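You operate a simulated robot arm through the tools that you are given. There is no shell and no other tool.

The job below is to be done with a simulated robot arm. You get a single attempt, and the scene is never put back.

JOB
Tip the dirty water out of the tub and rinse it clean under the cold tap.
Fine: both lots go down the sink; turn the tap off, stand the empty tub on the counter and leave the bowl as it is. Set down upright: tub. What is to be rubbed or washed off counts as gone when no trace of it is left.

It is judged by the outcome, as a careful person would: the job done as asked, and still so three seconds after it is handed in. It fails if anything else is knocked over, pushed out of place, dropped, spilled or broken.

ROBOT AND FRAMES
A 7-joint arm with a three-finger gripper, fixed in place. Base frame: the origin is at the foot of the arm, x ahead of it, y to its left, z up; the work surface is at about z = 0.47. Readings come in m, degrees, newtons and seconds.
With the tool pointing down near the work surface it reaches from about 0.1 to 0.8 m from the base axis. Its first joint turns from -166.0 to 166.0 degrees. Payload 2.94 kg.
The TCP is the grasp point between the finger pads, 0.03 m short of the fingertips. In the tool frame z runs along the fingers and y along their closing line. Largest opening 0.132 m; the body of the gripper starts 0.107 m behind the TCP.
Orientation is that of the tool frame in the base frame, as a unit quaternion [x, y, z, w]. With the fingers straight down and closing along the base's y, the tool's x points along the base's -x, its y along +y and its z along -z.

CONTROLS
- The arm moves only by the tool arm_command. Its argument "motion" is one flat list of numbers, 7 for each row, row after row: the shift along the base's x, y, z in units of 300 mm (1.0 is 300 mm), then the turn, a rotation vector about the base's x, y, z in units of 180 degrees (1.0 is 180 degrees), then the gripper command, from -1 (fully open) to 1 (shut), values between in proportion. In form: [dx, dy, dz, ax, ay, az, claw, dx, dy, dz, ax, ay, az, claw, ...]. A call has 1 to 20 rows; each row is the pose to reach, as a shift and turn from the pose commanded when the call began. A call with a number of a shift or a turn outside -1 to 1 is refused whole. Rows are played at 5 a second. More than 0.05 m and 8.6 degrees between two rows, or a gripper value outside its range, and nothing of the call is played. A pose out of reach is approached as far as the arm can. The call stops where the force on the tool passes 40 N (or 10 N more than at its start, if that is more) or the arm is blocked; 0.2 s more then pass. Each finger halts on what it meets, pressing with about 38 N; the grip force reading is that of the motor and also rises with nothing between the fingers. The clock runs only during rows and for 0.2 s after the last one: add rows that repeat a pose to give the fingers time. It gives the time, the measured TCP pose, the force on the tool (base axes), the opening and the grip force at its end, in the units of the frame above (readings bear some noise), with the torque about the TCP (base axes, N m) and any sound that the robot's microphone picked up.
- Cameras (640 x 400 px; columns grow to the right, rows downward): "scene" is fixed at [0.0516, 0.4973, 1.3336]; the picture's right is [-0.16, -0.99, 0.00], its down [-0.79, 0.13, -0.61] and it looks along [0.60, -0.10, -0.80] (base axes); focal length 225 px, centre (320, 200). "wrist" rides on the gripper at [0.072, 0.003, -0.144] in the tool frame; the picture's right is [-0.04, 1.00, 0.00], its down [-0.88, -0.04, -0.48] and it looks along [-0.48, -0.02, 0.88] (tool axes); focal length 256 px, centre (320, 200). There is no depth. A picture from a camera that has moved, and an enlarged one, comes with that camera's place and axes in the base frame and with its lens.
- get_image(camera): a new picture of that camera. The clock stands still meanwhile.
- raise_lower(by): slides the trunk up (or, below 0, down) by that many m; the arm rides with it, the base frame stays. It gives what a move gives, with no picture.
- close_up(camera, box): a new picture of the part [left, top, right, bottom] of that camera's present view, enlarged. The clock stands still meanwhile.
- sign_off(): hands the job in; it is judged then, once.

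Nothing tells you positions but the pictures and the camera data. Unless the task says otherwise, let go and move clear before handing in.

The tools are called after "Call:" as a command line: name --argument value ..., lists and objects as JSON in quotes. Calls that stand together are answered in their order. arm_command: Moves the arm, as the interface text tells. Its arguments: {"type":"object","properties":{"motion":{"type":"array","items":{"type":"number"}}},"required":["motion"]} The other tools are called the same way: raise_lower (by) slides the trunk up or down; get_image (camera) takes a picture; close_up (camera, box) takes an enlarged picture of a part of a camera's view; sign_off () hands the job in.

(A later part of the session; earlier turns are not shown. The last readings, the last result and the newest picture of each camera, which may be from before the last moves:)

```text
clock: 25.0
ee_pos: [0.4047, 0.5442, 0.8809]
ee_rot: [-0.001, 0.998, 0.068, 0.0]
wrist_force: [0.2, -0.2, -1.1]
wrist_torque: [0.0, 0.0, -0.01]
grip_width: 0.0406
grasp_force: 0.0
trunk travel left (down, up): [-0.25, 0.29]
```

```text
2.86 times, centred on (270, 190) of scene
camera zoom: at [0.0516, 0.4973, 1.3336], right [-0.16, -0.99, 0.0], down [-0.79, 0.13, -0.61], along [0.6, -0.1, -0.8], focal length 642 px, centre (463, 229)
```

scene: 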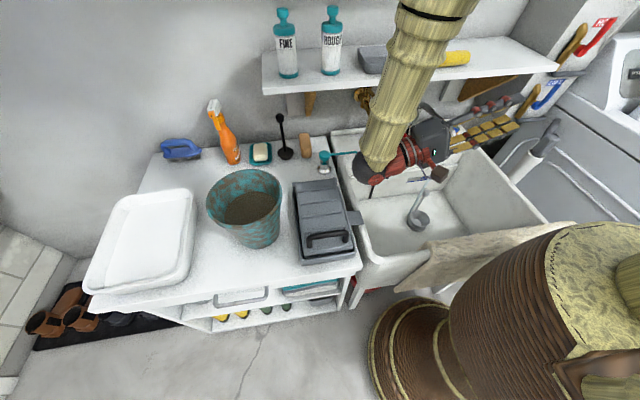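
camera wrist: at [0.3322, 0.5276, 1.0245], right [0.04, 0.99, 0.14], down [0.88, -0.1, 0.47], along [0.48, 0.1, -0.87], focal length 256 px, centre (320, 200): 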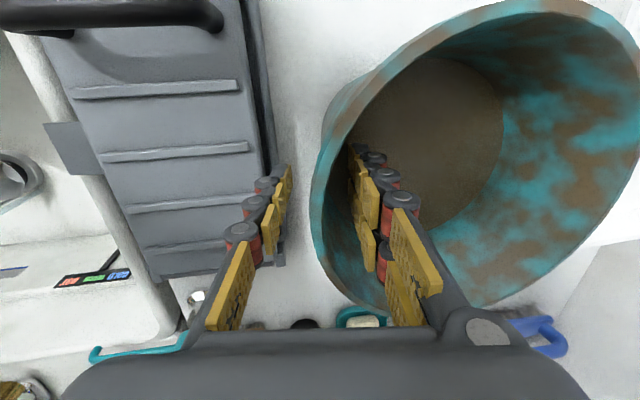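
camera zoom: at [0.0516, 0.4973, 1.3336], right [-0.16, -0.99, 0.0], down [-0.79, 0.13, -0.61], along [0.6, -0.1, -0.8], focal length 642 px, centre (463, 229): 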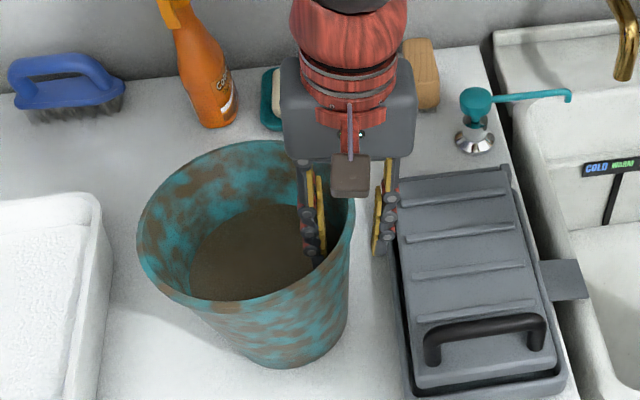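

One finger is inside and one outside the wall, with clearance from the drainer. I'll go a centimetre deeper for leverage and close.

Call:
arm_command --motion '[0, 0.005, -0.033, 0, 0, 0, 0.39, 0, 0.005, -0.033, 0, 0, 0, 0.6, 0, 0.005, -0.033, 0, 0, 0, 0.8, 0, 0.005, -0.033, 0, 0, 0, 1, 0, 0.005, -0.033, 0, 0, 0, 1, 0, 0.005, -0.033, 0, 0, 0, 1, 0, 0.005, -0.033, 0, 0, 0, 1]'

Call:
get_image --camera "wrist"

Call:
close_up --camera "scene" --box '[200, 120, 340, 260]'

```text
clock: 26.6
ee_pos: [0.4045, 0.5457, 0.8713]
ee_rot: [0.0, 0.998, 0.069, 0.0]
wrist_force: [-0.1, 0.8, 1.2]
wrist_torque: [0.2, -0.02, -0.05]
grip_width: 0.0106
grasp_force: 37.7
trunk travel left (down, up): [-0.25, 0.29]
```

```text
taken
camera wrist: at [0.331, 0.5297, 1.0142], right [0.04, 0.99, 0.14], down [0.88, -0.1, 0.47], along [0.48, 0.1, -0.87], focal length 256 px, centre (320, 200)
```

wrist: 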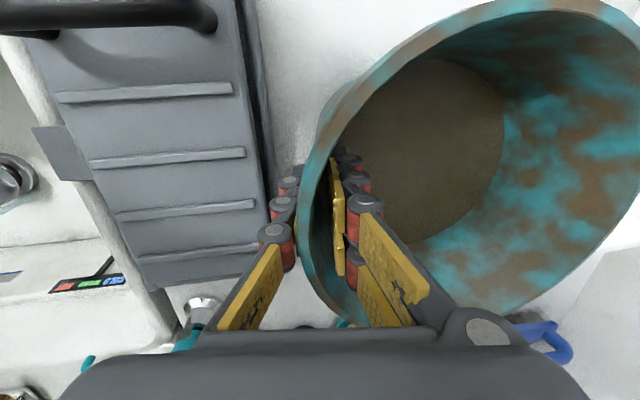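

```text
2.86 times, centred on (270, 190) of scene
camera zoom: at [0.0516, 0.4973, 1.3336], right [-0.16, -0.99, 0.0], down [-0.79, 0.13, -0.61], along [0.6, -0.1, -0.8], focal length 642 px, centre (463, 229)
```

zoom: 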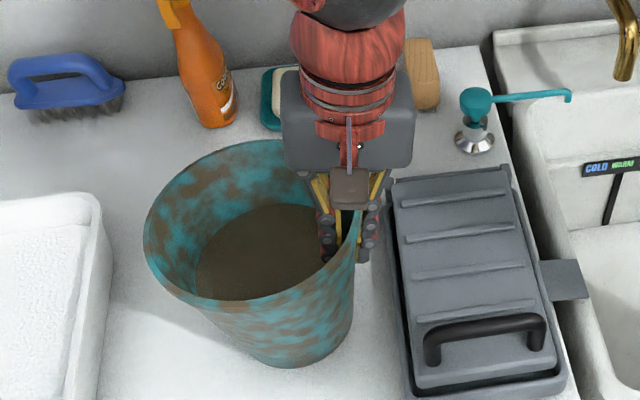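

It's gripped firmly (38 N, 10.6 mm of wall). I'll lift a little and check that the tub hangs level.

Call:
arm_command --motion '[0, 0, 0.02, 0, 0, 0, 1, 0, 0, 0.05, 0, 0, 0, 1, 0, 0, 0.09, 0, 0, 0, 1, 0, 0, 0.13, 0, 0, 0, 1, 0, 0, 0.13, 0, 0, 0, 1]'

Call:
close_up --camera "scene" --box '[180, 110, 360, 280]'

Call:
get_image --camera "wrist"

```text
clock: 27.8
ee_pos: [0.405, 0.5451, 0.9108]
ee_rot: [0.0, 0.998, 0.069, 0.0]
wrist_force: [0.7, -1.1, -1.3]
wrist_torque: [-0.07, 0.0, 0.02]
grip_width: 0.0104
grasp_force: 38.3
trunk travel left (down, up): [-0.25, 0.29]
```

```text
2.35 times, centred on (270, 195) of scene
camera zoom: at [0.0516, 0.4973, 1.3336], right [-0.16, -0.99, 0.0], down [-0.79, 0.13, -0.61], along [0.6, -0.1, -0.8], focal length 529 px, centre (438, 212)
```

zoom: 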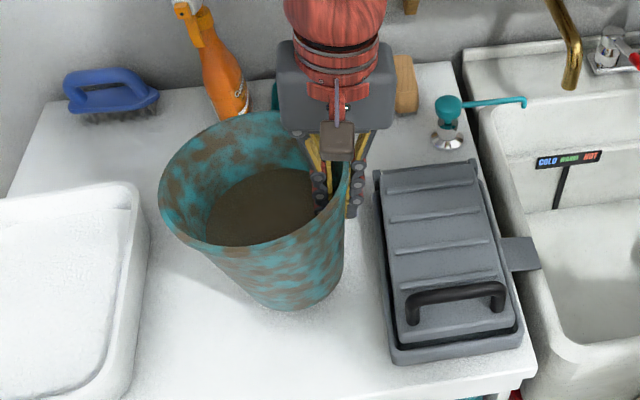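

```text
taken
camera wrist: at [0.3318, 0.529, 1.0541], right [0.04, 0.99, 0.14], down [0.88, -0.1, 0.47], along [0.47, 0.1, -0.87], focal length 256 px, centre (320, 200)
```

wrist: 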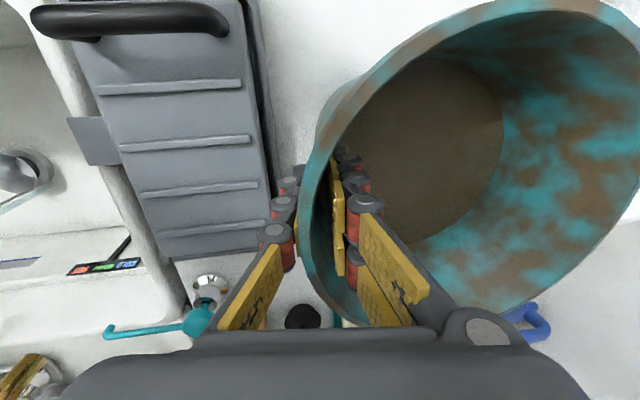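

The tub lifts cleanly, stays level and is light. I'll raise it well clear of the drainer and carry it over the sink at a gentle pace.

Call:
arm_command --motion '[0, 0, 0.05, 0, 0, 0, 1, 0, 0, 0.14, 0, 0, 0, 1, 0, 0, 0.24, 0, 0, 0, 1, 0, 0, 0.34, 0, 0, 0, 1, 0, 0, 0.44, 0, 0, 0, 1, 0, 0, 0.53, 0, 0, 0, 1, 0, -0.04, 0.57, 0, 0, 0, 1, 0, -0.12, 0.58, 0, 0, 0, 1, 0, -0.22, 0.58, 0, 0, 0, 1, 0, -0.32, 0.58, 0, 0, 0, 1, 0, -0.42, 0.58, 0, 0, 0, 1, 0, -0.52, 0.58, 0, 0, 0, 1, 0, -0.62, 0.58, 0, 0, 0, 1, 0, -0.72, 0.58, 0, 0, 0, 1, 0.01, -0.82, 0.58, 0, 0, 0, 1, 0.02, -0.92, 0.58, 0, 0, 0, 1, 0.03, -1.0, 0.58, 0, 0, 0, 1]'

Call:
get_image --camera "scene"

Call:
get_image --camera "wrist"

```text
clock: 31.4
ee_pos: [0.4133, 0.245, 1.0858]
ee_rot: [0.0, 0.998, 0.069, 0.0]
wrist_force: [0.0, 0.1, -1.5]
wrist_torque: [-0.06, 0.04, 0.01]
grip_width: 0.0103
grasp_force: 37.8
trunk travel left (down, up): [-0.25, 0.29]
```

```text
taken
```

scene: 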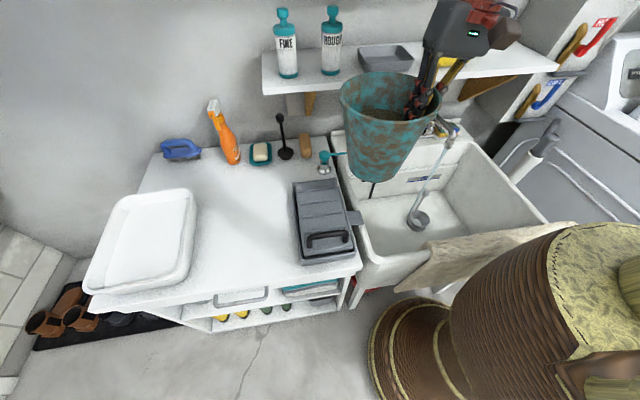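

```text
taken
camera wrist: at [0.3402, 0.2292, 1.2284], right [0.04, 0.99, 0.14], down [0.88, -0.1, 0.47], along [0.47, 0.1, -0.87], focal length 256 px, centre (320, 200)
```

wrist: 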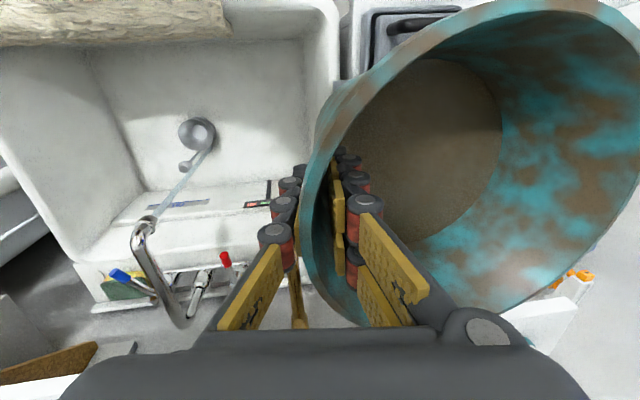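

Now I'll bring the tub further over the sink and lower it, keeping clear of the spout and the running stream, before tipping.

Call:
arm_command --motion '[-0.005, -0.05, 0, 0, 0, 0, 1, -0.01, -0.14, 0, 0, 0, 0, 1, -0.02, -0.24, 0, 0, 0, 0, 1, -0.03, -0.34, -0.03, 0, 0, 0, 1, -0.045, -0.43, -0.08, 0, 0, 0, 1, -0.045, -0.52, -0.14, 0, 0, 0, 1, -0.045, -0.61, -0.2, 0, 0, 0, 1, -0.045, -0.69, -0.26, 0, 0, 0, 1, -0.045, -0.75, -0.32, 0, 0, 0, 1, -0.045, -0.783, -0.383, 0, 0, 0, 1, -0.045, -0.783, -0.383, 0, 0, 0, 1]'

Call:
get_image --camera "scene"

Call:
get_image --camera "wrist"

```text
clock: 33.8
ee_pos: [0.402, 0.0105, 0.9681]
ee_rot: [0.0, 0.998, 0.069, 0.0]
wrist_force: [1.6, -0.2, -1.2]
wrist_torque: [-0.03, -0.03, 0.01]
grip_width: 0.0104
grasp_force: 37.8
trunk travel left (down, up): [-0.25, 0.29]
```

```text
taken
```

scene: 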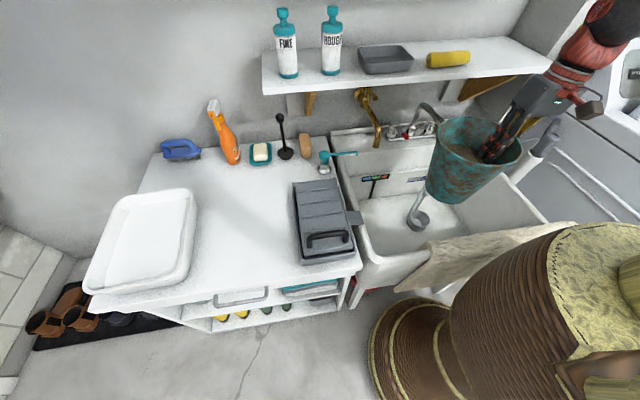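

```text
taken
camera wrist: at [0.3282, -0.005, 1.1121], right [0.04, 0.99, 0.14], down [0.88, -0.1, 0.47], along [0.47, 0.1, -0.87], focal length 256 px, centre (320, 200)
```

wrist: 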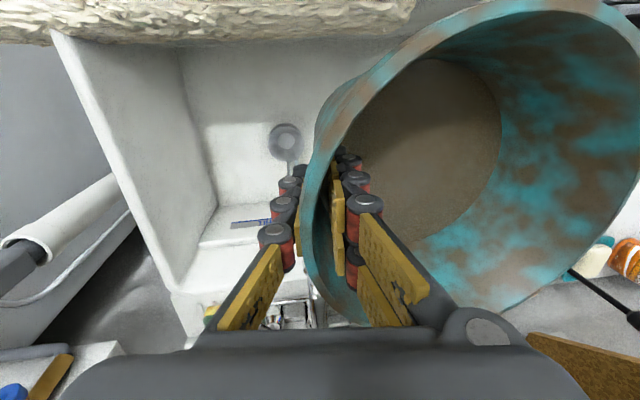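

The tub is over the sink with its far lip well inside the basin. I'll tip it gradually towards +y, with the grip side rising to the top.

Call:
arm_command --motion '[0, 0, 0, -0.03, 0, 0, 1, 0, 0, 0, -0.06, 0, 0, 1, 0, 0, 0, -0.09, 0, 0, 1, 0, 0, 0, -0.12, 0, 0, 1, 0, 0, 0, -0.15, 0, 0, 1, 0, 0, 0, -0.165, 0, 0, 1, 0, 0, 0, -0.18, 0, 0, 1, 0, 0, 0, -0.195, 0, 0, 1, 0, 0, 0, -0.21, 0, 0, 1, 0, 0, 0, -0.225, 0, 0, 1, 0, 0, 0, -0.24, 0, 0, 1, 0, 0, 0, -0.255, 0, 0, 1, 0, 0, 0, -0.27, 0, 0, 1, 0, 0, 0, -0.285, 0, 0, 1, 0, 0, 0, -0.3, 0, 0, 1]'

Call:
get_image --camera "scene"

Call:
close_up --camera "scene" --box '[340, 80, 540, 260]'

```text
clock: 37.0
ee_pos: [0.4006, 0.0105, 0.9689]
ee_rot: [0.0, 0.92, -0.391, 0.001]
wrist_force: [-0.1, 1.2, -1.1]
wrist_torque: [0.01, 0.0, 0.03]
grip_width: 0.0103
grasp_force: 37.7
trunk travel left (down, up): [-0.25, 0.29]
```

```text
taken
```

scene: 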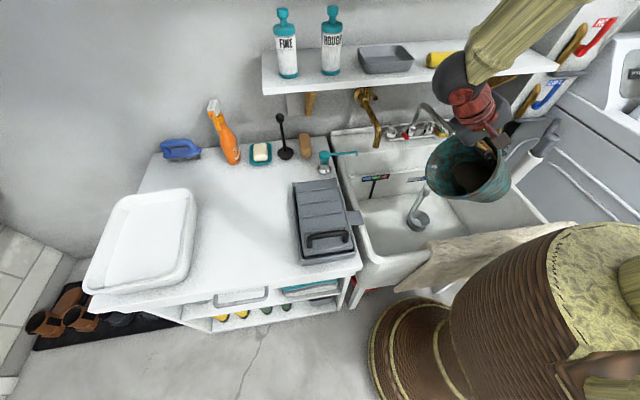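

```text
2.22 times, centred on (440, 170) of scene
camera zoom: at [0.0516, 0.4973, 1.3336], right [-0.16, -0.99, 0.0], down [-0.79, 0.13, -0.61], along [0.6, -0.1, -0.8], focal length 500 px, centre (53, 267)
```

zoom: 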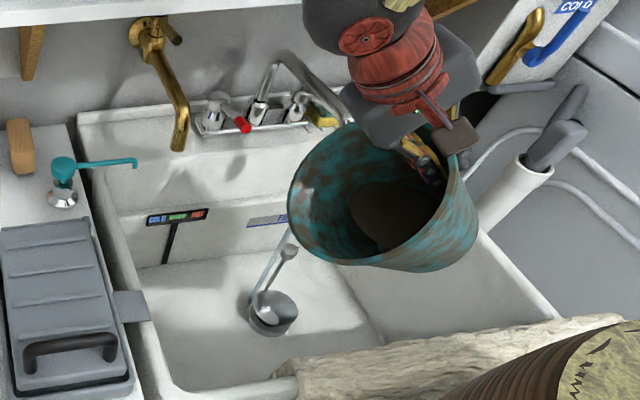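

It's tipped about 54° with nothing touching. I'll carry on slowly past horizontal.

Call:
arm_command --motion '[0, 0, 0, -0.015, 0, 0, 1, 0, 0, 0, -0.03, 0, 0, 1, 0, 0, 0, -0.045, 0, 0, 1, 0, 0, 0, -0.06, 0, 0, 1, 0, 0, 0, -0.075, 0, 0, 1, 0, 0, 0, -0.09, 0, 0, 1, 0, 0, 0, -0.105, 0, 0, 1, 0, 0, 0, -0.12, 0, 0, 1, 0, 0, 0, -0.135, 0, 0, 1, 0, 0, 0, -0.15, 0, 0, 1]'

Call:
close_up --camera "scene" --box '[340, 80, 540, 260]'

Call:
get_image --camera "wrist"

```text
clock: 39.2
ee_pos: [0.4004, 0.0098, 0.9703]
ee_rot: [0.001, 0.803, -0.596, 0.0]
wrist_force: [0.8, 0.7, -0.8]
wrist_torque: [0.04, 0.01, -0.02]
grip_width: 0.0103
grasp_force: 37.6
trunk travel left (down, up): [-0.25, 0.29]
```

```text
2.22 times, centred on (440, 170) of scene
camera zoom: at [0.0516, 0.4973, 1.3336], right [-0.16, -0.99, 0.0], down [-0.79, 0.13, -0.61], along [0.6, -0.1, -0.8], focal length 500 px, centre (53, 267)
```

zoom: 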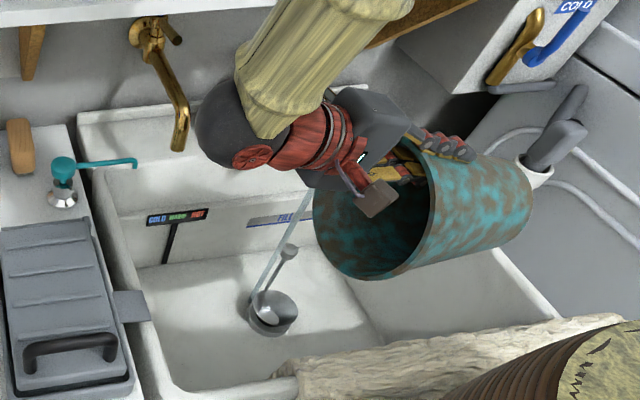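

```text
taken
camera wrist: at [0.3274, 0.1494, 1.0096], right [0.04, 0.29, -0.96], down [0.88, 0.44, 0.17], along [0.47, -0.85, -0.24], focal length 256 px, centre (320, 200)
```

wrist: 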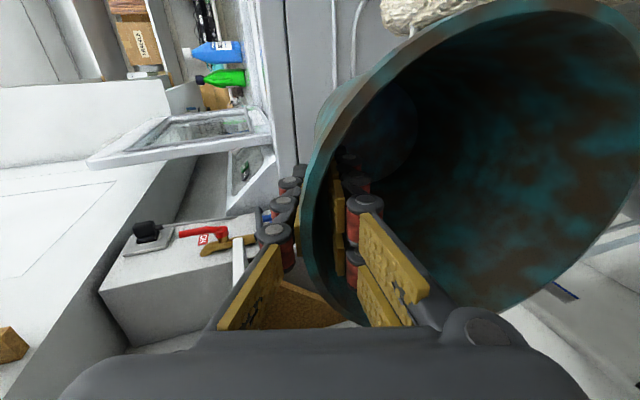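

The tub has emptied into the sink. I'll tip a bit more to drain the last of it and hold there.

Call:
arm_command --motion '[0, 0, 0, -0.025, 0, 0, 1, 0, 0, 0, -0.05, 0, 0, 1, 0, 0, 0, -0.075, 0, 0, 1, 0, 0, 0, -0.1, 0, 0, 1, 0, 0, 0, -0.12, 0, 0, 1, 0, 0, 0, -0.12, 0, 0, 1, 0, 0, 0, -0.12, 0, 0, 1, 0, 0, 0, -0.12, 0, 0, 1, 0, 0, 0, -0.12, 0, 0, 1, 0, 0, 0, -0.12, 0, 0, 1]'

Call:
get_image --camera "scene"

Call:
get_image --camera "wrist"

Call:
close_up --camera "scene" --box '[340, 120, 540, 280]'

```text
clock: 41.4
ee_pos: [0.3997, 0.0087, 0.9701]
ee_rot: [0.0, -0.678, 0.735, 0.0]
wrist_force: [0.0, -0.6, -1.7]
wrist_torque: [0.03, 0.01, 0.04]
grip_width: 0.0103
grasp_force: 37.6
trunk travel left (down, up): [-0.25, 0.29]
```

```text
taken
```

scene: 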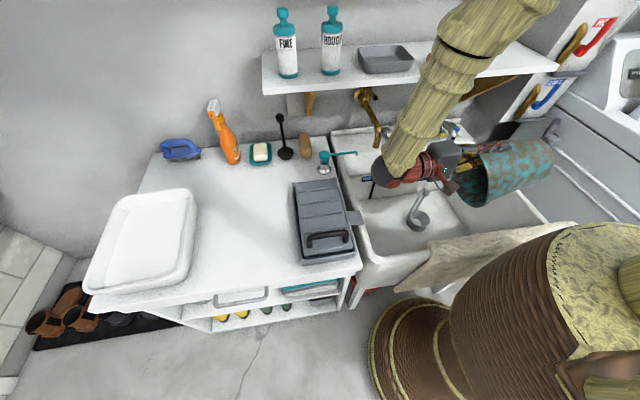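

```text
taken
camera wrist: at [0.3271, 0.1532, 0.9554], right [0.04, -0.08, -1.0], down [0.88, 0.48, 0.0], along [0.48, -0.88, 0.09], focal length 256 px, centre (320, 200)
```

wrist: 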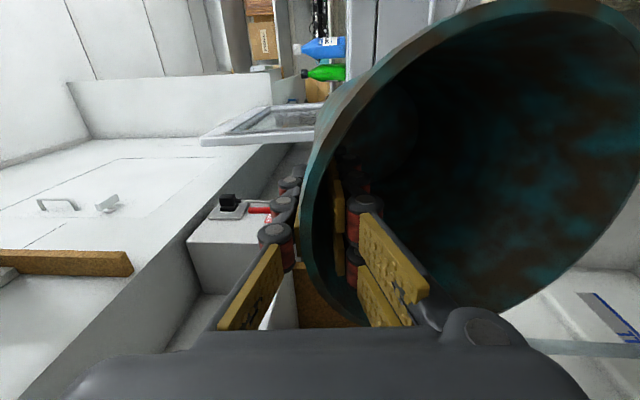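

```text
2.50 times, centred on (440, 200) of scene
camera zoom: at [0.0516, 0.4973, 1.3336], right [-0.16, -0.99, 0.0], down [-0.79, 0.13, -0.61], along [0.6, -0.1, -0.8], focal length 562 px, centre (20, 200)
```

zoom: 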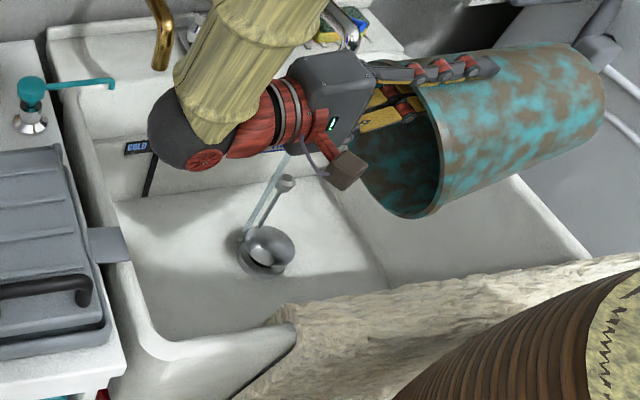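

The tub is empty. I'll bring it upright again, then take it round so I can lower it beside the spout and slide it under the stream from below.

Call:
arm_command --motion '[0, 0, 0, 0.04, 0, 0, 1, 0, 0, 0, 0.08, 0, 0, 1, 0, 0, 0, 0.12, 0, 0, 1, 0, 0, 0, 0.16, 0, 0, 1, 0, 0, 0, 0.2, 0, 0, 1, 0, 0, 0, 0.24, 0, 0, 1, 0, 0, 0, 0.28, 0, 0, 1, 0, 0, 0, 0.32, 0, 0, 1, 0, 0, 0, 0.36, 0, 0, 1, 0, 0, 0, 0.4, 0, 0, 1, 0, 0, 0, 0.44, 0, 0, 1, 0, 0, 0, 0.48, 0, 0, 1, 0, 0, 0, 0.52, 0, 0, 1, 0, 0, 0, 0.56, 0, 0, 1, 0, 0, 0, 0.57, 0, 0, 1]'

Call:
arm_command --motion '[0, 0.08, 0, 0, 0, 0, 1, 0, 0.16, 0, 0, 0, 0, 1, 0, 0.24, 0, 0, 0, 0, 1, 0.1, 0.25, 0, 0, 0, 0, 1, 0.2, 0.25, 0, 0, 0, 0, 1, 0.27, 0.25, 0, 0, 0, 0, 1, 0.27, 0.25, 0, 0, 0, 0, 1]'

Call:
get_image --camera "scene"

Call:
get_image --camera "wrist"

```text
clock: 44.6
ee_pos: [0.401, 0.011, 0.9695]
ee_rot: [0.001, 0.998, 0.07, 0.0]
wrist_force: [-0.3, -0.2, -1.1]
wrist_torque: [-0.1, 0.02, -0.03]
grip_width: 0.0105
grasp_force: 37.6
trunk travel left (down, up): [-0.25, 0.29]
```

```text
clock: 46.2
ee_pos: [0.4802, 0.0841, 0.9683]
ee_rot: [0.0, 0.998, 0.069, 0.0]
wrist_force: [0.6, -0.6, -0.9]
wrist_torque: [-0.1, 0.07, 0.0]
grip_width: 0.0105
grasp_force: 37.6
trunk travel left (down, up): [-0.25, 0.29]
```

```text
taken
```

scene: 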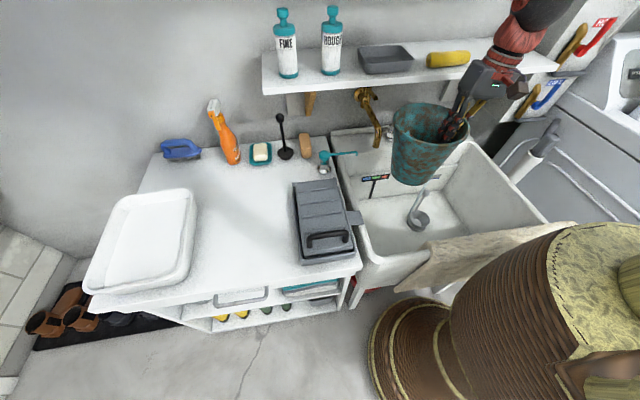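

```text
taken
camera wrist: at [0.408, 0.0692, 1.112], right [0.04, 0.99, 0.14], down [0.88, -0.1, 0.47], along [0.47, 0.1, -0.87], focal length 256 px, centre (320, 200)
```

wrist: 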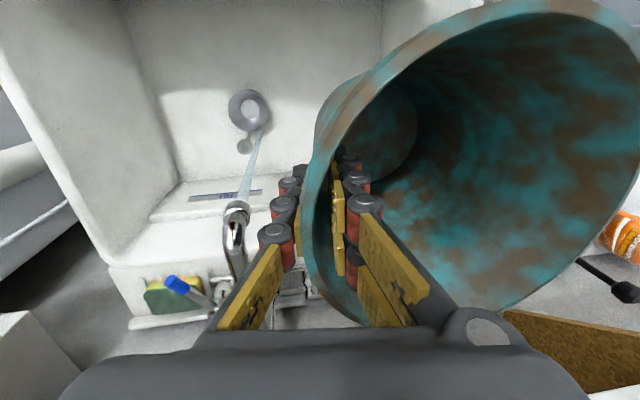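

The stream and outlet are where I expected, at about (0.535, 0.01). I'll lower the tub into the basin beside them.

Call:
arm_command --motion '[0, 0, -0.08, 0, 0, 0, 1, 0, 0, -0.18, 0, 0, 0, 1, 0, 0, -0.28, 0, 0, 0, 1, 0, 0, -0.38, 0, 0, 0, 1, 0, 0, -0.47, 0, 0, 0, 1, 0, 0, -0.533, 0, 0, 0, 1, 0, 0, -0.533, 0, 0, 0, 1]'

Call:
get_image --camera "scene"

Call:
get_image --camera "wrist"

Call:
close_up --camera "scene" --box '[340, 80, 520, 240]'

```text
clock: 47.8
ee_pos: [0.4823, 0.0825, 0.8092]
ee_rot: [0.0, 0.998, 0.069, 0.0]
wrist_force: [0.5, 0.5, -0.2]
wrist_torque: [-0.09, -0.01, -0.02]
grip_width: 0.0105
grasp_force: 37.6
trunk travel left (down, up): [-0.25, 0.29]
```

```text
taken
```

scene: 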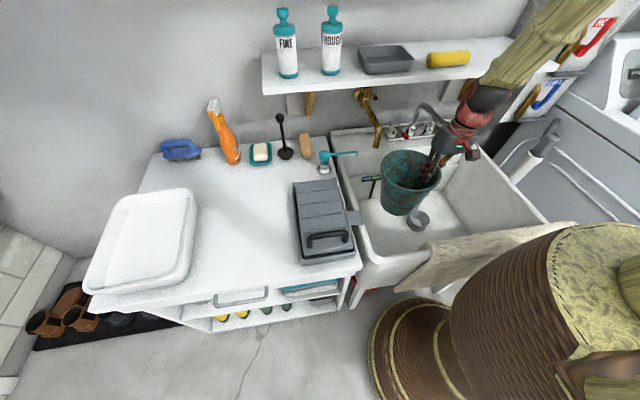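

```text
taken
camera wrist: at [0.4086, 0.0664, 0.9529], right [0.04, 0.99, 0.14], down [0.88, -0.1, 0.47], along [0.48, 0.1, -0.87], focal length 256 px, centre (320, 200)
```

wrist: 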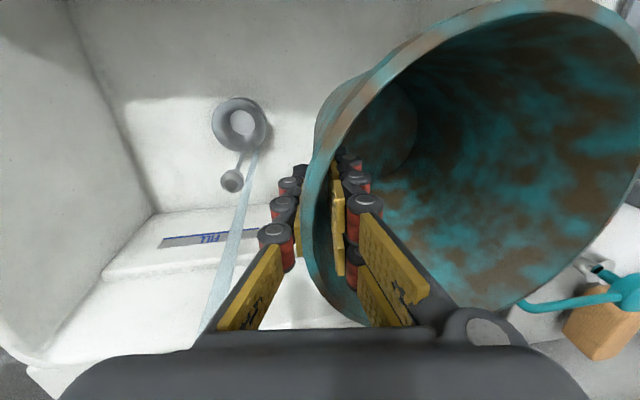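

```text
2.50 times, centred on (430, 160) of scene
camera zoom: at [0.0516, 0.4973, 1.3336], right [-0.16, -0.99, 0.0], down [-0.79, 0.13, -0.61], along [0.6, -0.1, -0.8], focal length 562 px, centre (45, 300)
```

zoom: 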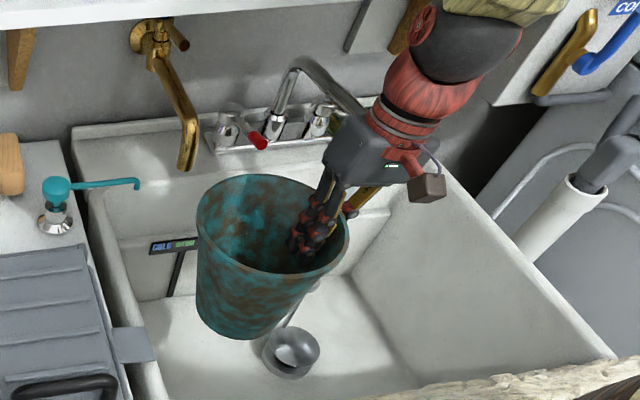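

There's a clear gap to the spout. I'll slide the tub towards -y until the stream falls inside it.

Call:
arm_command --motion '[0, -0.06, 0, 0, 0, 0, 1, 0, -0.14, 0, 0, 0, 0, 1, 0, -0.22, 0, 0, 0, 0, 1, 0, -0.3, 0, 0, 0, 0, 1, 0, -0.38, 0, 0, 0, 0, 1, 0, -0.46, 0, 0, 0, 0, 1, 0, -0.53, 0, 0, 0, 0, 1]'

Call:
get_image --camera "wrist"

Call:
close_up --camera "scene" --box '[360, 80, 540, 240]'

```text
clock: 49.4
ee_pos: [0.4797, -0.0752, 0.8084]
ee_rot: [0.0, 0.998, 0.069, 0.0]
wrist_force: [0.3, -0.6, -1.4]
wrist_torque: [-0.09, -0.01, 0.0]
grip_width: 0.0105
grasp_force: 37.6
trunk travel left (down, up): [-0.25, 0.29]
```

```text
taken
camera wrist: at [0.4078, -0.0915, 0.9522], right [0.04, 0.99, 0.14], down [0.88, -0.1, 0.47], along [0.47, 0.1, -0.87], focal length 256 px, centre (320, 200)
```

wrist: 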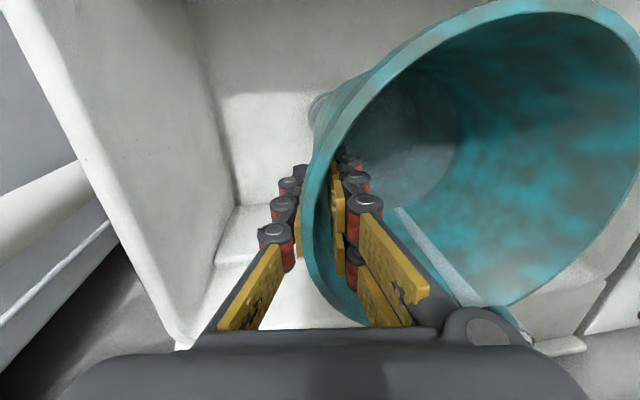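

```text
2.50 times, centred on (450, 160) of scene
camera zoom: at [0.0516, 0.4973, 1.3336], right [-0.16, -0.99, 0.0], down [-0.79, 0.13, -0.61], along [0.6, -0.1, -0.8], focal length 562 px, centre (-5, 300)
```

zoom: 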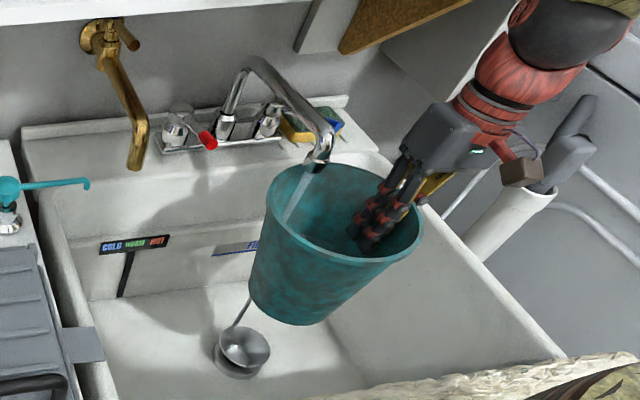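

The stream is falling inside the tub and the grime is already fading. I'll hold it here briefly and look again.

Call:
arm_command --motion '[0, 0, 0, 0, 0, 0, 1, 0, 0, 0, 0, 0, 0, 1, 0, 0, 0, 0, 0, 0, 1, 0, 0, 0, 0, 0, 0, 1, 0, 0, 0, 0, 0, 0, 1]'

Call:
get_image --camera "wrist"

Call:
close_up --camera "scene" --box '[420, 120, 500, 190]'

```text
clock: 50.6
ee_pos: [0.4797, -0.0751, 0.8081]
ee_rot: [-0.001, 0.998, 0.069, 0.0]
wrist_force: [-0.2, 0.5, -1.4]
wrist_torque: [-0.06, 0.04, 0.0]
grip_width: 0.0106
grasp_force: 37.6
trunk travel left (down, up): [-0.25, 0.29]
```

```text
taken
camera wrist: at [0.4077, -0.0912, 0.9522], right [0.04, 0.99, 0.14], down [0.88, -0.1, 0.47], along [0.47, 0.1, -0.87], focal length 256 px, centre (320, 200)
```

wrist: 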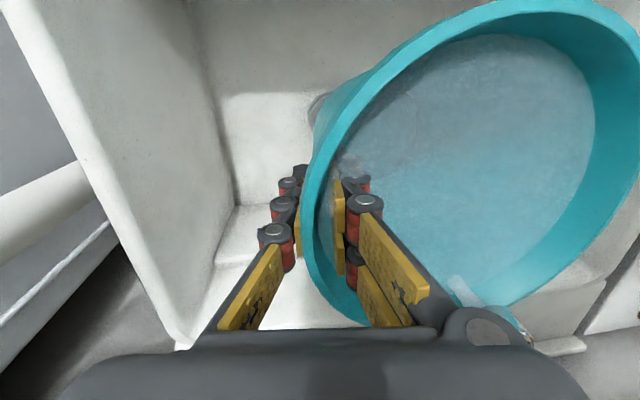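

```text
5.71 times, centred on (460, 155) of scene
camera zoom: at [0.0516, 0.4973, 1.3336], right [-0.16, -0.99, 0.0], down [-0.79, 0.13, -0.61], along [0.6, -0.1, -0.8], focal length 1285 px, centre (-480, 457)
```

zoom: 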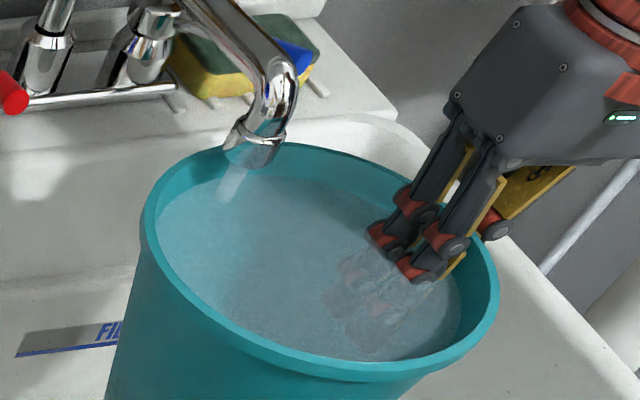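

The tub is completely clean now and nearly full of rinse water. I'll slide it out from under the stream, raise it and bring it back to the tipping spot, staying over the sink.

Call:
arm_command --motion '[0, 0.05, 0, 0, 0, 0, 1, 0, 0.13, 0, 0, 0, 0, 1, 0, 0.23, 0, 0, 0, 0, 1, 0, 0.33, 0, 0, 0, 0, 1, 0, 0.43, 0, 0, 0, 0, 1, 0, 0.5, 0, 0, 0, 0, 1, 0, 0.53, 0.02, 0, 0, 0, 1, 0, 0.53, 0.08, 0, 0, 0, 1, 0, 0.53, 0.16, 0, 0, 0, 1, 0, 0.53, 0.24, 0, 0, 0, 1, 0, 0.53, 0.32, 0, 0, 0, 1, 0, 0.53, 0.4, 0, 0, 0, 1, -0.03, 0.53, 0.44, 0, 0, 0, 1, -0.09, 0.53, 0.44, 0, 0, 0, 1, -0.16, 0.53, 0.44, 0, 0, 0, 1, -0.22, 0.53, 0.44, 0, 0, 0, 1, -0.25, 0.51, 0.44, 0, 0, 0, 1, -0.25, 0.46, 0.44, 0, 0, 0, 1, -0.25, 0.39, 0.44, 0, 0, 0, 1, -0.25, 0.32, 0.44, 0, 0, 0, 1]'

Call:
get_image --camera "scene"

Call:
get_image --camera "wrist"

```text
clock: 54.8
ee_pos: [0.4061, 0.0211, 0.942]
ee_rot: [0.0, 0.998, 0.069, 0.0]
wrist_force: [0.3, 0.1, -1.1]
wrist_torque: [-0.01, -0.01, 0.04]
grip_width: 0.0101
grasp_force: 37.7
trunk travel left (down, up): [-0.25, 0.29]
```

```text
taken
```

scene: 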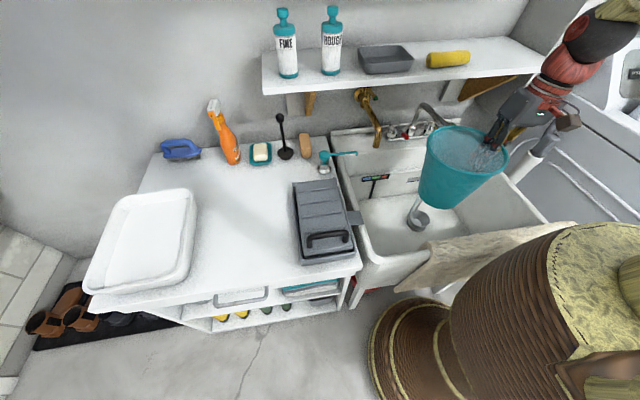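

```text
taken
camera wrist: at [0.3329, 0.0052, 1.0859], right [0.04, 0.99, 0.14], down [0.88, -0.1, 0.47], along [0.48, 0.1, -0.87], focal length 256 px, centre (320, 200)
```

wrist: 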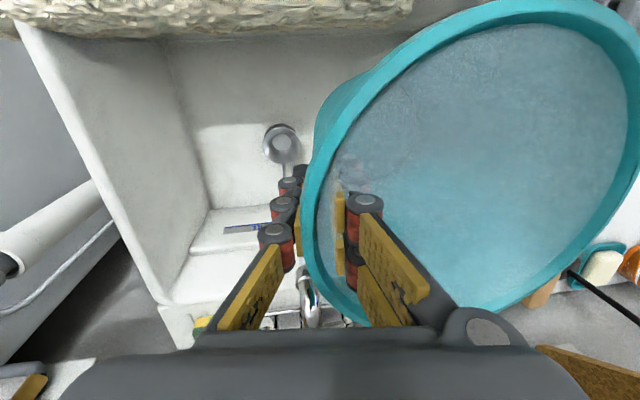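

The tub is spotless, so now I'll tip the rinse water out. I'll shift a bit further from the left wall and tip slowly from the start, since it's nearly full.

Call:
arm_command --motion '[0, -0.06, 0, 0, 0, 0, 1, 0, -0.13, 0, 0, 0, 0, 1, 0, -0.2, 0, 0, 0, 0, 1, 0, -0.23, 0, -0.01, 0, 0, 1, 0, -0.23, 0, -0.022, 0, 0, 1, 0, -0.23, 0, -0.034, 0, 0, 1, 0, -0.23, 0, -0.046, 0, 0, 1, 0, -0.23, 0, -0.058, 0, 0, 1, 0, -0.23, 0, -0.07, 0, 0, 1, 0, -0.23, 0, -0.082, 0, 0, 1, 0, -0.23, 0, -0.094, 0, 0, 1, 0, -0.23, 0, -0.106, 0, 0, 1, 0, -0.23, 0, -0.118, 0, 0, 1, 0, -0.23, 0, -0.13, 0, 0, 1, 0, -0.23, 0, -0.142, 0, 0, 1, 0, -0.23, 0, -0.154, 0, 0, 1, 0, -0.23, 0, -0.166, 0, 0, 1, 0, -0.23, 0, -0.178, 0, 0, 1, 0, -0.23, 0, -0.19, 0, 0, 1, 0, -0.23, 0, -0.202, 0, 0, 1]'

Call:
close_up --camera "scene" --box '[340, 80, 540, 260]'

```text
clock: 59.0
ee_pos: [0.4067, -0.0466, 0.9419]
ee_rot: [0.0, 0.969, -0.246, 0.0]
wrist_force: [0.1, 1.2, -0.2]
wrist_torque: [-0.04, 0.01, 0.0]
grip_width: 0.0104
grasp_force: 37.3
trunk travel left (down, up): [-0.25, 0.29]
```

```text
2.22 times, centred on (440, 170) of scene
camera zoom: at [0.0516, 0.4973, 1.3336], right [-0.16, -0.99, 0.0], down [-0.79, 0.13, -0.61], along [0.6, -0.1, -0.8], focal length 500 px, centre (53, 267)
```

zoom: 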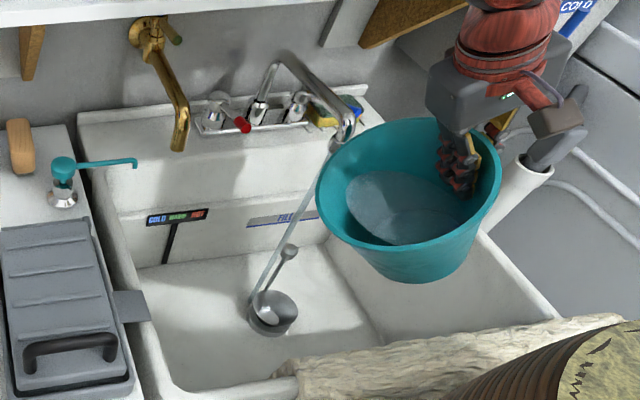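

The level is already dropping as it tips. I'll keep tipping slowly past horizontal.

Call:
arm_command --motion '[0, 0, 0, -0.015, 0, 0, 1, 0, 0, 0, -0.03, 0, 0, 1, 0, 0, 0, -0.045, 0, 0, 1, 0, 0, 0, -0.06, 0, 0, 1, 0, 0, 0, -0.075, 0, 0, 1, 0, 0, 0, -0.09, 0, 0, 1, 0, 0, 0, -0.105, 0, 0, 1, 0, 0, 0, -0.12, 0, 0, 1, 0, 0, 0, -0.135, 0, 0, 1, 0, 0, 0, -0.15, 0, 0, 1, 0, 0, 0, -0.165, 0, 0, 1, 0, 0, 0, -0.18, 0, 0, 1, 0, 0, 0, -0.195, 0, 0, 1, 0, 0, 0, -0.21, 0, 0, 1, 0, 0, 0, -0.225, 0, 0, 1, 0, 0, 0, -0.24, 0, 0, 1, 0, 0, 0, -0.255, 0, 0, 1, 0, 0, 0, -0.27, 0, 0, 1, 0, 0, 0, -0.285, 0, 0, 1, 0, 0, 0, -0.3, 0, 0, 1]'

Call:
close_up --camera "scene" --box '[340, 80, 540, 260]'

Call:
get_image --camera "wrist"

```text
clock: 63.2
ee_pos: [0.406, -0.048, 0.9419]
ee_rot: [-0.001, 0.752, -0.66, 0.0]
wrist_force: [0.1, -0.9, -0.6]
wrist_torque: [0.04, 0.0, 0.01]
grip_width: 0.0104
grasp_force: 37.2
trunk travel left (down, up): [-0.25, 0.29]
```

```text
2.22 times, centred on (440, 170) of scene
camera zoom: at [0.0516, 0.4973, 1.3336], right [-0.16, -0.99, 0.0], down [-0.79, 0.13, -0.61], along [0.6, -0.1, -0.8], focal length 500 px, centre (53, 267)
```

zoom: 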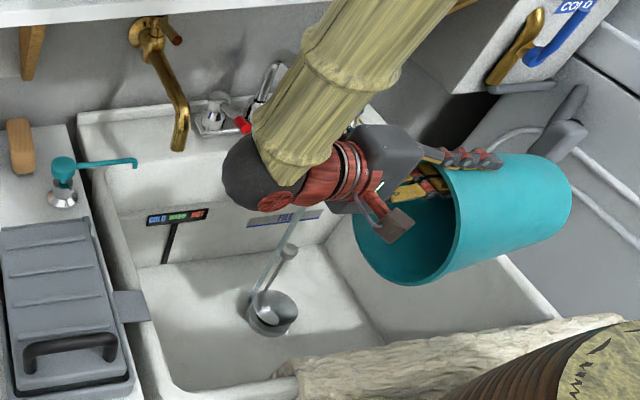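

```text
taken
camera wrist: at [0.3335, 0.0962, 0.9577], right [0.04, 0.13, -0.99], down [0.88, 0.47, 0.1], along [0.48, -0.87, -0.09], focal length 256 px, centre (320, 200)
```

wrist: 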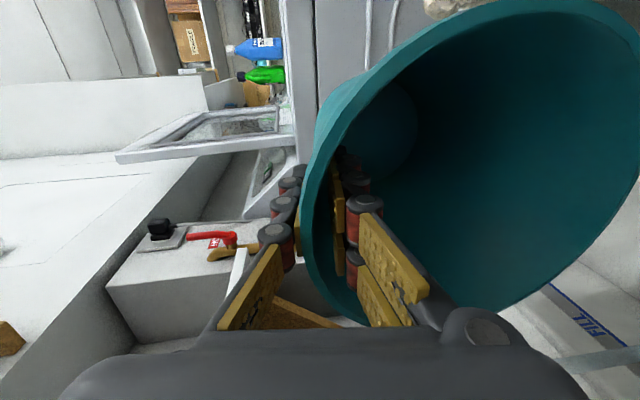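

It's empty and clean inside and out. I'll tip a little more to drain the last drops, hold there, then bring it upright.

Call:
arm_command --motion '[0, 0, 0, -0.025, 0, 0, 1, 0, 0, 0, -0.05, 0, 0, 1, 0, 0, 0, -0.07, 0, 0, 1, 0, 0, 0, -0.07, 0, 0, 1, 0, 0, 0, -0.07, 0, 0, 1, 0, 0, 0, -0.07, 0, 0, 1, 0, 0, 0, -0.07, 0, 0, 1, 0, 0, 0, -0.07, 0, 0, 1]'

Call:
arm_command --motion '[0, 0, 0, 0.04, 0, 0, 1, 0, 0, 0, 0.08, 0, 0, 1, 0, 0, 0, 0.12, 0, 0, 1, 0, 0, 0, 0.16, 0, 0, 1, 0, 0, 0, 0.2, 0, 0, 1, 0, 0, 0, 0.24, 0, 0, 1, 0, 0, 0, 0.28, 0, 0, 1, 0, 0, 0, 0.32, 0, 0, 1, 0, 0, 0, 0.36, 0, 0, 1, 0, 0, 0, 0.4, 0, 0, 1, 0, 0, 0, 0.44, 0, 0, 1, 0, 0, 0, 0.48, 0, 0, 1, 0, 0, 0, 0.52, 0, 0, 1, 0, 0, 0, 0.56, 0, 0, 1, 0, 0, 0, 0.572, 0, 0, 1]'

Call:
get_image --camera "scene"

Call:
get_image --camera "wrist"

```text
clock: 65.0
ee_pos: [0.4075, -0.0473, 0.9418]
ee_rot: [-0.001, -0.676, 0.737, 0.0]
wrist_force: [-0.2, -0.3, -1.1]
wrist_torque: [0.09, 0.03, 0.0]
grip_width: 0.0102
grasp_force: 37.3
trunk travel left (down, up): [-0.25, 0.29]
```

```text
clock: 68.2
ee_pos: [0.406, -0.0487, 0.9419]
ee_rot: [0.0, 0.998, 0.069, 0.0]
wrist_force: [-0.5, -0.6, -1.3]
wrist_torque: [-0.08, 0.02, -0.01]
grip_width: 0.0103
grasp_force: 37.6
trunk travel left (down, up): [-0.25, 0.29]
```

```text
taken
```

scene: 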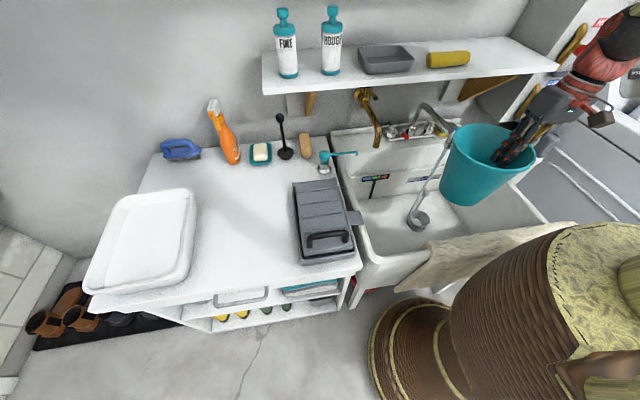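

```text
taken
camera wrist: at [0.3336, -0.0642, 1.0852], right [0.04, 0.99, 0.14], down [0.88, -0.1, 0.47], along [0.47, 0.1, -0.87], focal length 256 px, centre (320, 200)
```

wrist: 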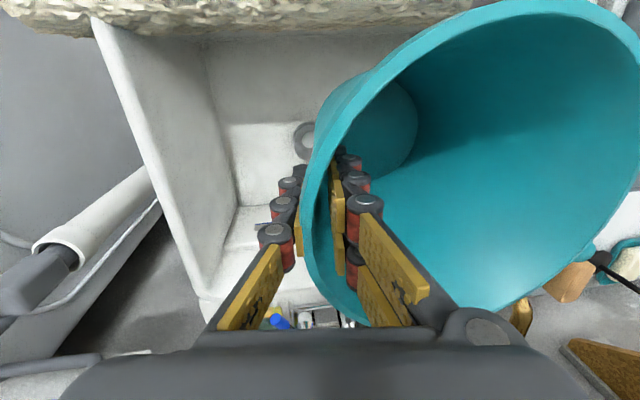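

It's clean, empty and upright. I'll carry it back over the drainer to its original spot on the counter.

Call:
arm_command --motion '[0, 0, 0.1, 0, 0, 0, 1, 0, 0, 0.22, 0, 0, 0, 1, 0, 0, 0.34, 0, 0, 0, 1, 0, 0.02, 0.44, 0, 0, 0, 1, 0, 0.08, 0.48, 0, 0, 0, 1, 0, 0.2, 0.48, 0, 0, 0, 1, 0, 0.32, 0.48, 0, 0, 0, 1, 0, 0.44, 0.48, 0, 0, 0, 1, 0, 0.56, 0.48, 0, 0, 0, 1, 0, 0.68, 0.48, 0, 0, 0, 1, 0, 0.8, 0.48, 0, 0, 0, 1, 0, 0.92, 0.48, 0, 0, 0, 1, 0, 1.0, 0.48, 0, 0, 0, 1]'

Call:
arm_command --motion '[0, 0.08, 0, 0, 0, 0, 1, 0, 0.2, 0, 0, 0, 0, 1, 0, 0.32, 0, 0, 0, 0, 1, 0, 0.44, 0, 0, 0, 0, 1, 0, 0.56, 0, 0, 0, 0, 1, 0, 0.68, 0, 0, 0, 0, 1, 0, 0.8, 0, 0, 0, 0, 1, 0, 0.92, 0, 0, 0, 0, 1, 0, 0.975, 0, 0, 0, 0, 1, 0, 0.975, 0, 0, 0, 0, 1]'

Call:
get_image --camera "scene"

```text
clock: 71.0
ee_pos: [0.4065, 0.2531, 1.0871]
ee_rot: [0.0, 0.998, 0.069, 0.001]
wrist_force: [0.3, 0.1, -0.6]
wrist_torque: [-0.06, 0.01, 0.0]
grip_width: 0.0105
grasp_force: 37.5
trunk travel left (down, up): [-0.25, 0.29]
```

```text
clock: 73.2
ee_pos: [0.4103, 0.5463, 1.0858]
ee_rot: [0.0, 0.998, 0.069, 0.001]
wrist_force: [-0.4, 0.3, -1.6]
wrist_torque: [-0.09, -0.01, -0.01]
grip_width: 0.0104
grasp_force: 37.6
trunk travel left (down, up): [-0.25, 0.29]
```

```text
taken
```

scene: 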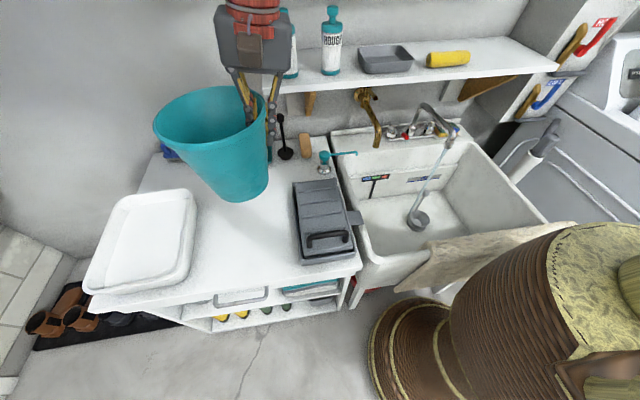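

The tub is over its spot. I'll lower it, slowing down near contact.

Call:
arm_command --motion '[0, 0, -0.1, 0, 0, 0, 1, 0, 0, -0.22, 0, 0, 0, 1, 0, 0, -0.34, 0, 0, 0, 1, 0, 0, -0.46, 0, 0, 0, 1, 0, 0, -0.56, 0, 0, 0, 1, 0, 0, -0.63, 0, 0, 0, 1, 0, 0, -0.66, 0, 0, 0, 1, 0, 0, -0.68, 0, 0, 0, 1, 0, 0, -0.695, 0, 0, 0, 1, 0, 0, -0.705, 0, 0, 0, 1, 0, 0, -0.705, 0, 0, 0, 1]'

Call:
close_up --camera "scene" --box '[180, 110, 360, 280]'

Call:
get_image --camera "wrist"

```text
clock: 75.6
ee_pos: [0.407, 0.5436, 0.8753]
ee_rot: [0.0, 0.998, 0.069, 0.0]
wrist_force: [0.2, -1.0, 1.1]
wrist_torque: [0.14, -0.02, -0.02]
grip_width: 0.01
grasp_force: 37.5
trunk travel left (down, up): [-0.25, 0.29]
```

```text
2.35 times, centred on (270, 195) of scene
camera zoom: at [0.0516, 0.4973, 1.3336], right [-0.16, -0.99, 0.0], down [-0.79, 0.13, -0.61], along [0.6, -0.1, -0.8], focal length 529 px, centre (438, 212)
```

zoom: 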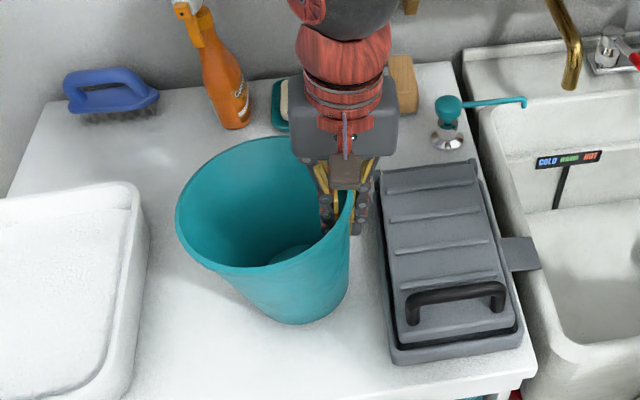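

```text
taken
camera wrist: at [0.3342, 0.5283, 1.0184], right [0.04, 0.99, 0.14], down [0.88, -0.1, 0.47], along [0.48, 0.1, -0.87], focal length 256 px, centre (320, 200)
```

wrist: 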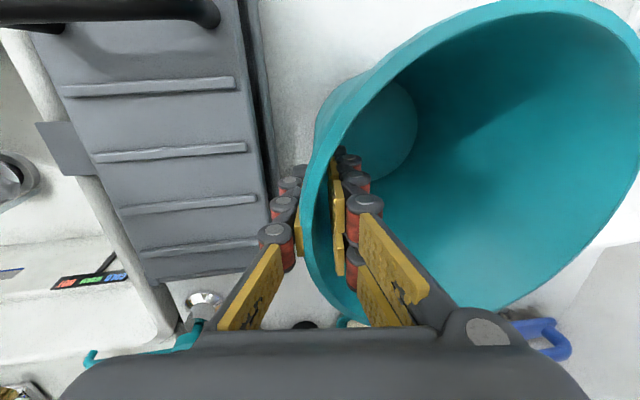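

The force reading has changed sign, so the base is touching the counter. I'll settle it a couple of millimetres and open the fingers slowly.

Call:
arm_command --motion '[0, 0, -0.005, 0, 0, 0, 1, 0, 0, -0.01, 0, 0, 0, 1, 0, 0, -0.01, 0, 0, 0, 1]'

Call:
arm_command --motion '[0, 0, 0, 0, 0, 0, 0.85, 0, 0, 0, 0, 0, 0, 0.75, 0, 0, 0, 0, 0, 0, 0.65, 0, 0, 0, 0, 0, 0, 0.55, 0, 0, 0, 0, 0, 0, 0.45, 0, 0, 0, 0, 0, 0, 0.4, 0, 0, 0, 0, 0, 0, 0.4]'

Call:
get_image --camera "wrist"

Call:
close_up --camera "scene" --box '[180, 110, 360, 280]'

```text
clock: 76.4
ee_pos: [0.4084, 0.5424, 0.8721]
ee_rot: [-0.001, 0.998, 0.07, 0.001]
wrist_force: [-1.3, -3.6, 10.9]
wrist_torque: [0.41, -0.56, -0.11]
grip_width: 0.0104
grasp_force: 37.7
trunk travel left (down, up): [-0.25, 0.29]
```

```text
clock: 78.0
ee_pos: [0.4071, 0.5439, 0.8716]
ee_rot: [0.0, 0.998, 0.069, 0.0]
wrist_force: [0.6, 0.3, 0.0]
wrist_torque: [-0.01, 0.03, 0.02]
grip_width: 0.0398
grasp_force: 0.1
trunk travel left (down, up): [-0.25, 0.29]
```

```text
taken
camera wrist: at [0.3341, 0.5283, 1.0146], right [0.04, 0.99, 0.14], down [0.88, -0.1, 0.47], along [0.48, 0.1, -0.87], focal length 256 px, centre (320, 200)
```

wrist: 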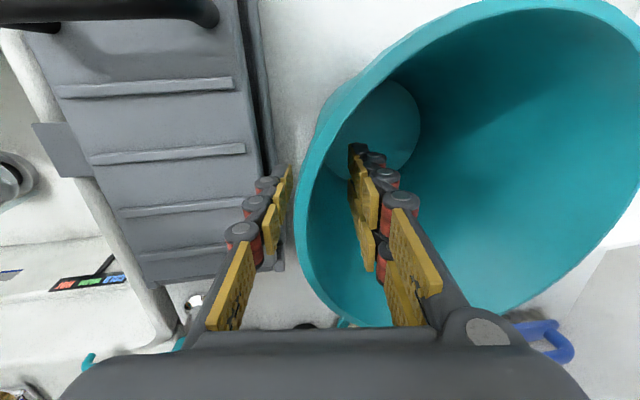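

```text
2.35 times, centred on (270, 195) of scene
camera zoom: at [0.0516, 0.4973, 1.3336], right [-0.16, -0.99, 0.0], down [-0.79, 0.13, -0.61], along [0.6, -0.1, -0.8], focal length 529 px, centre (438, 212)
```

zoom: 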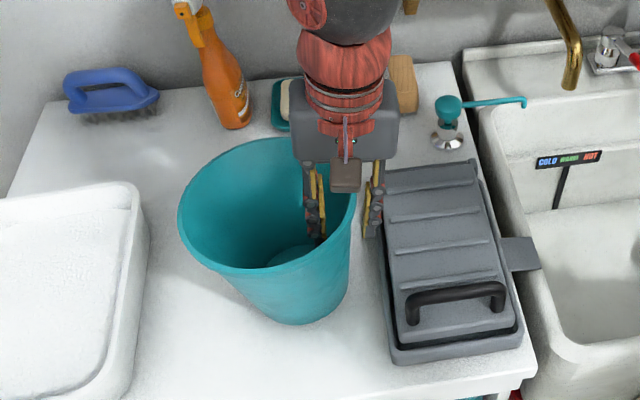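

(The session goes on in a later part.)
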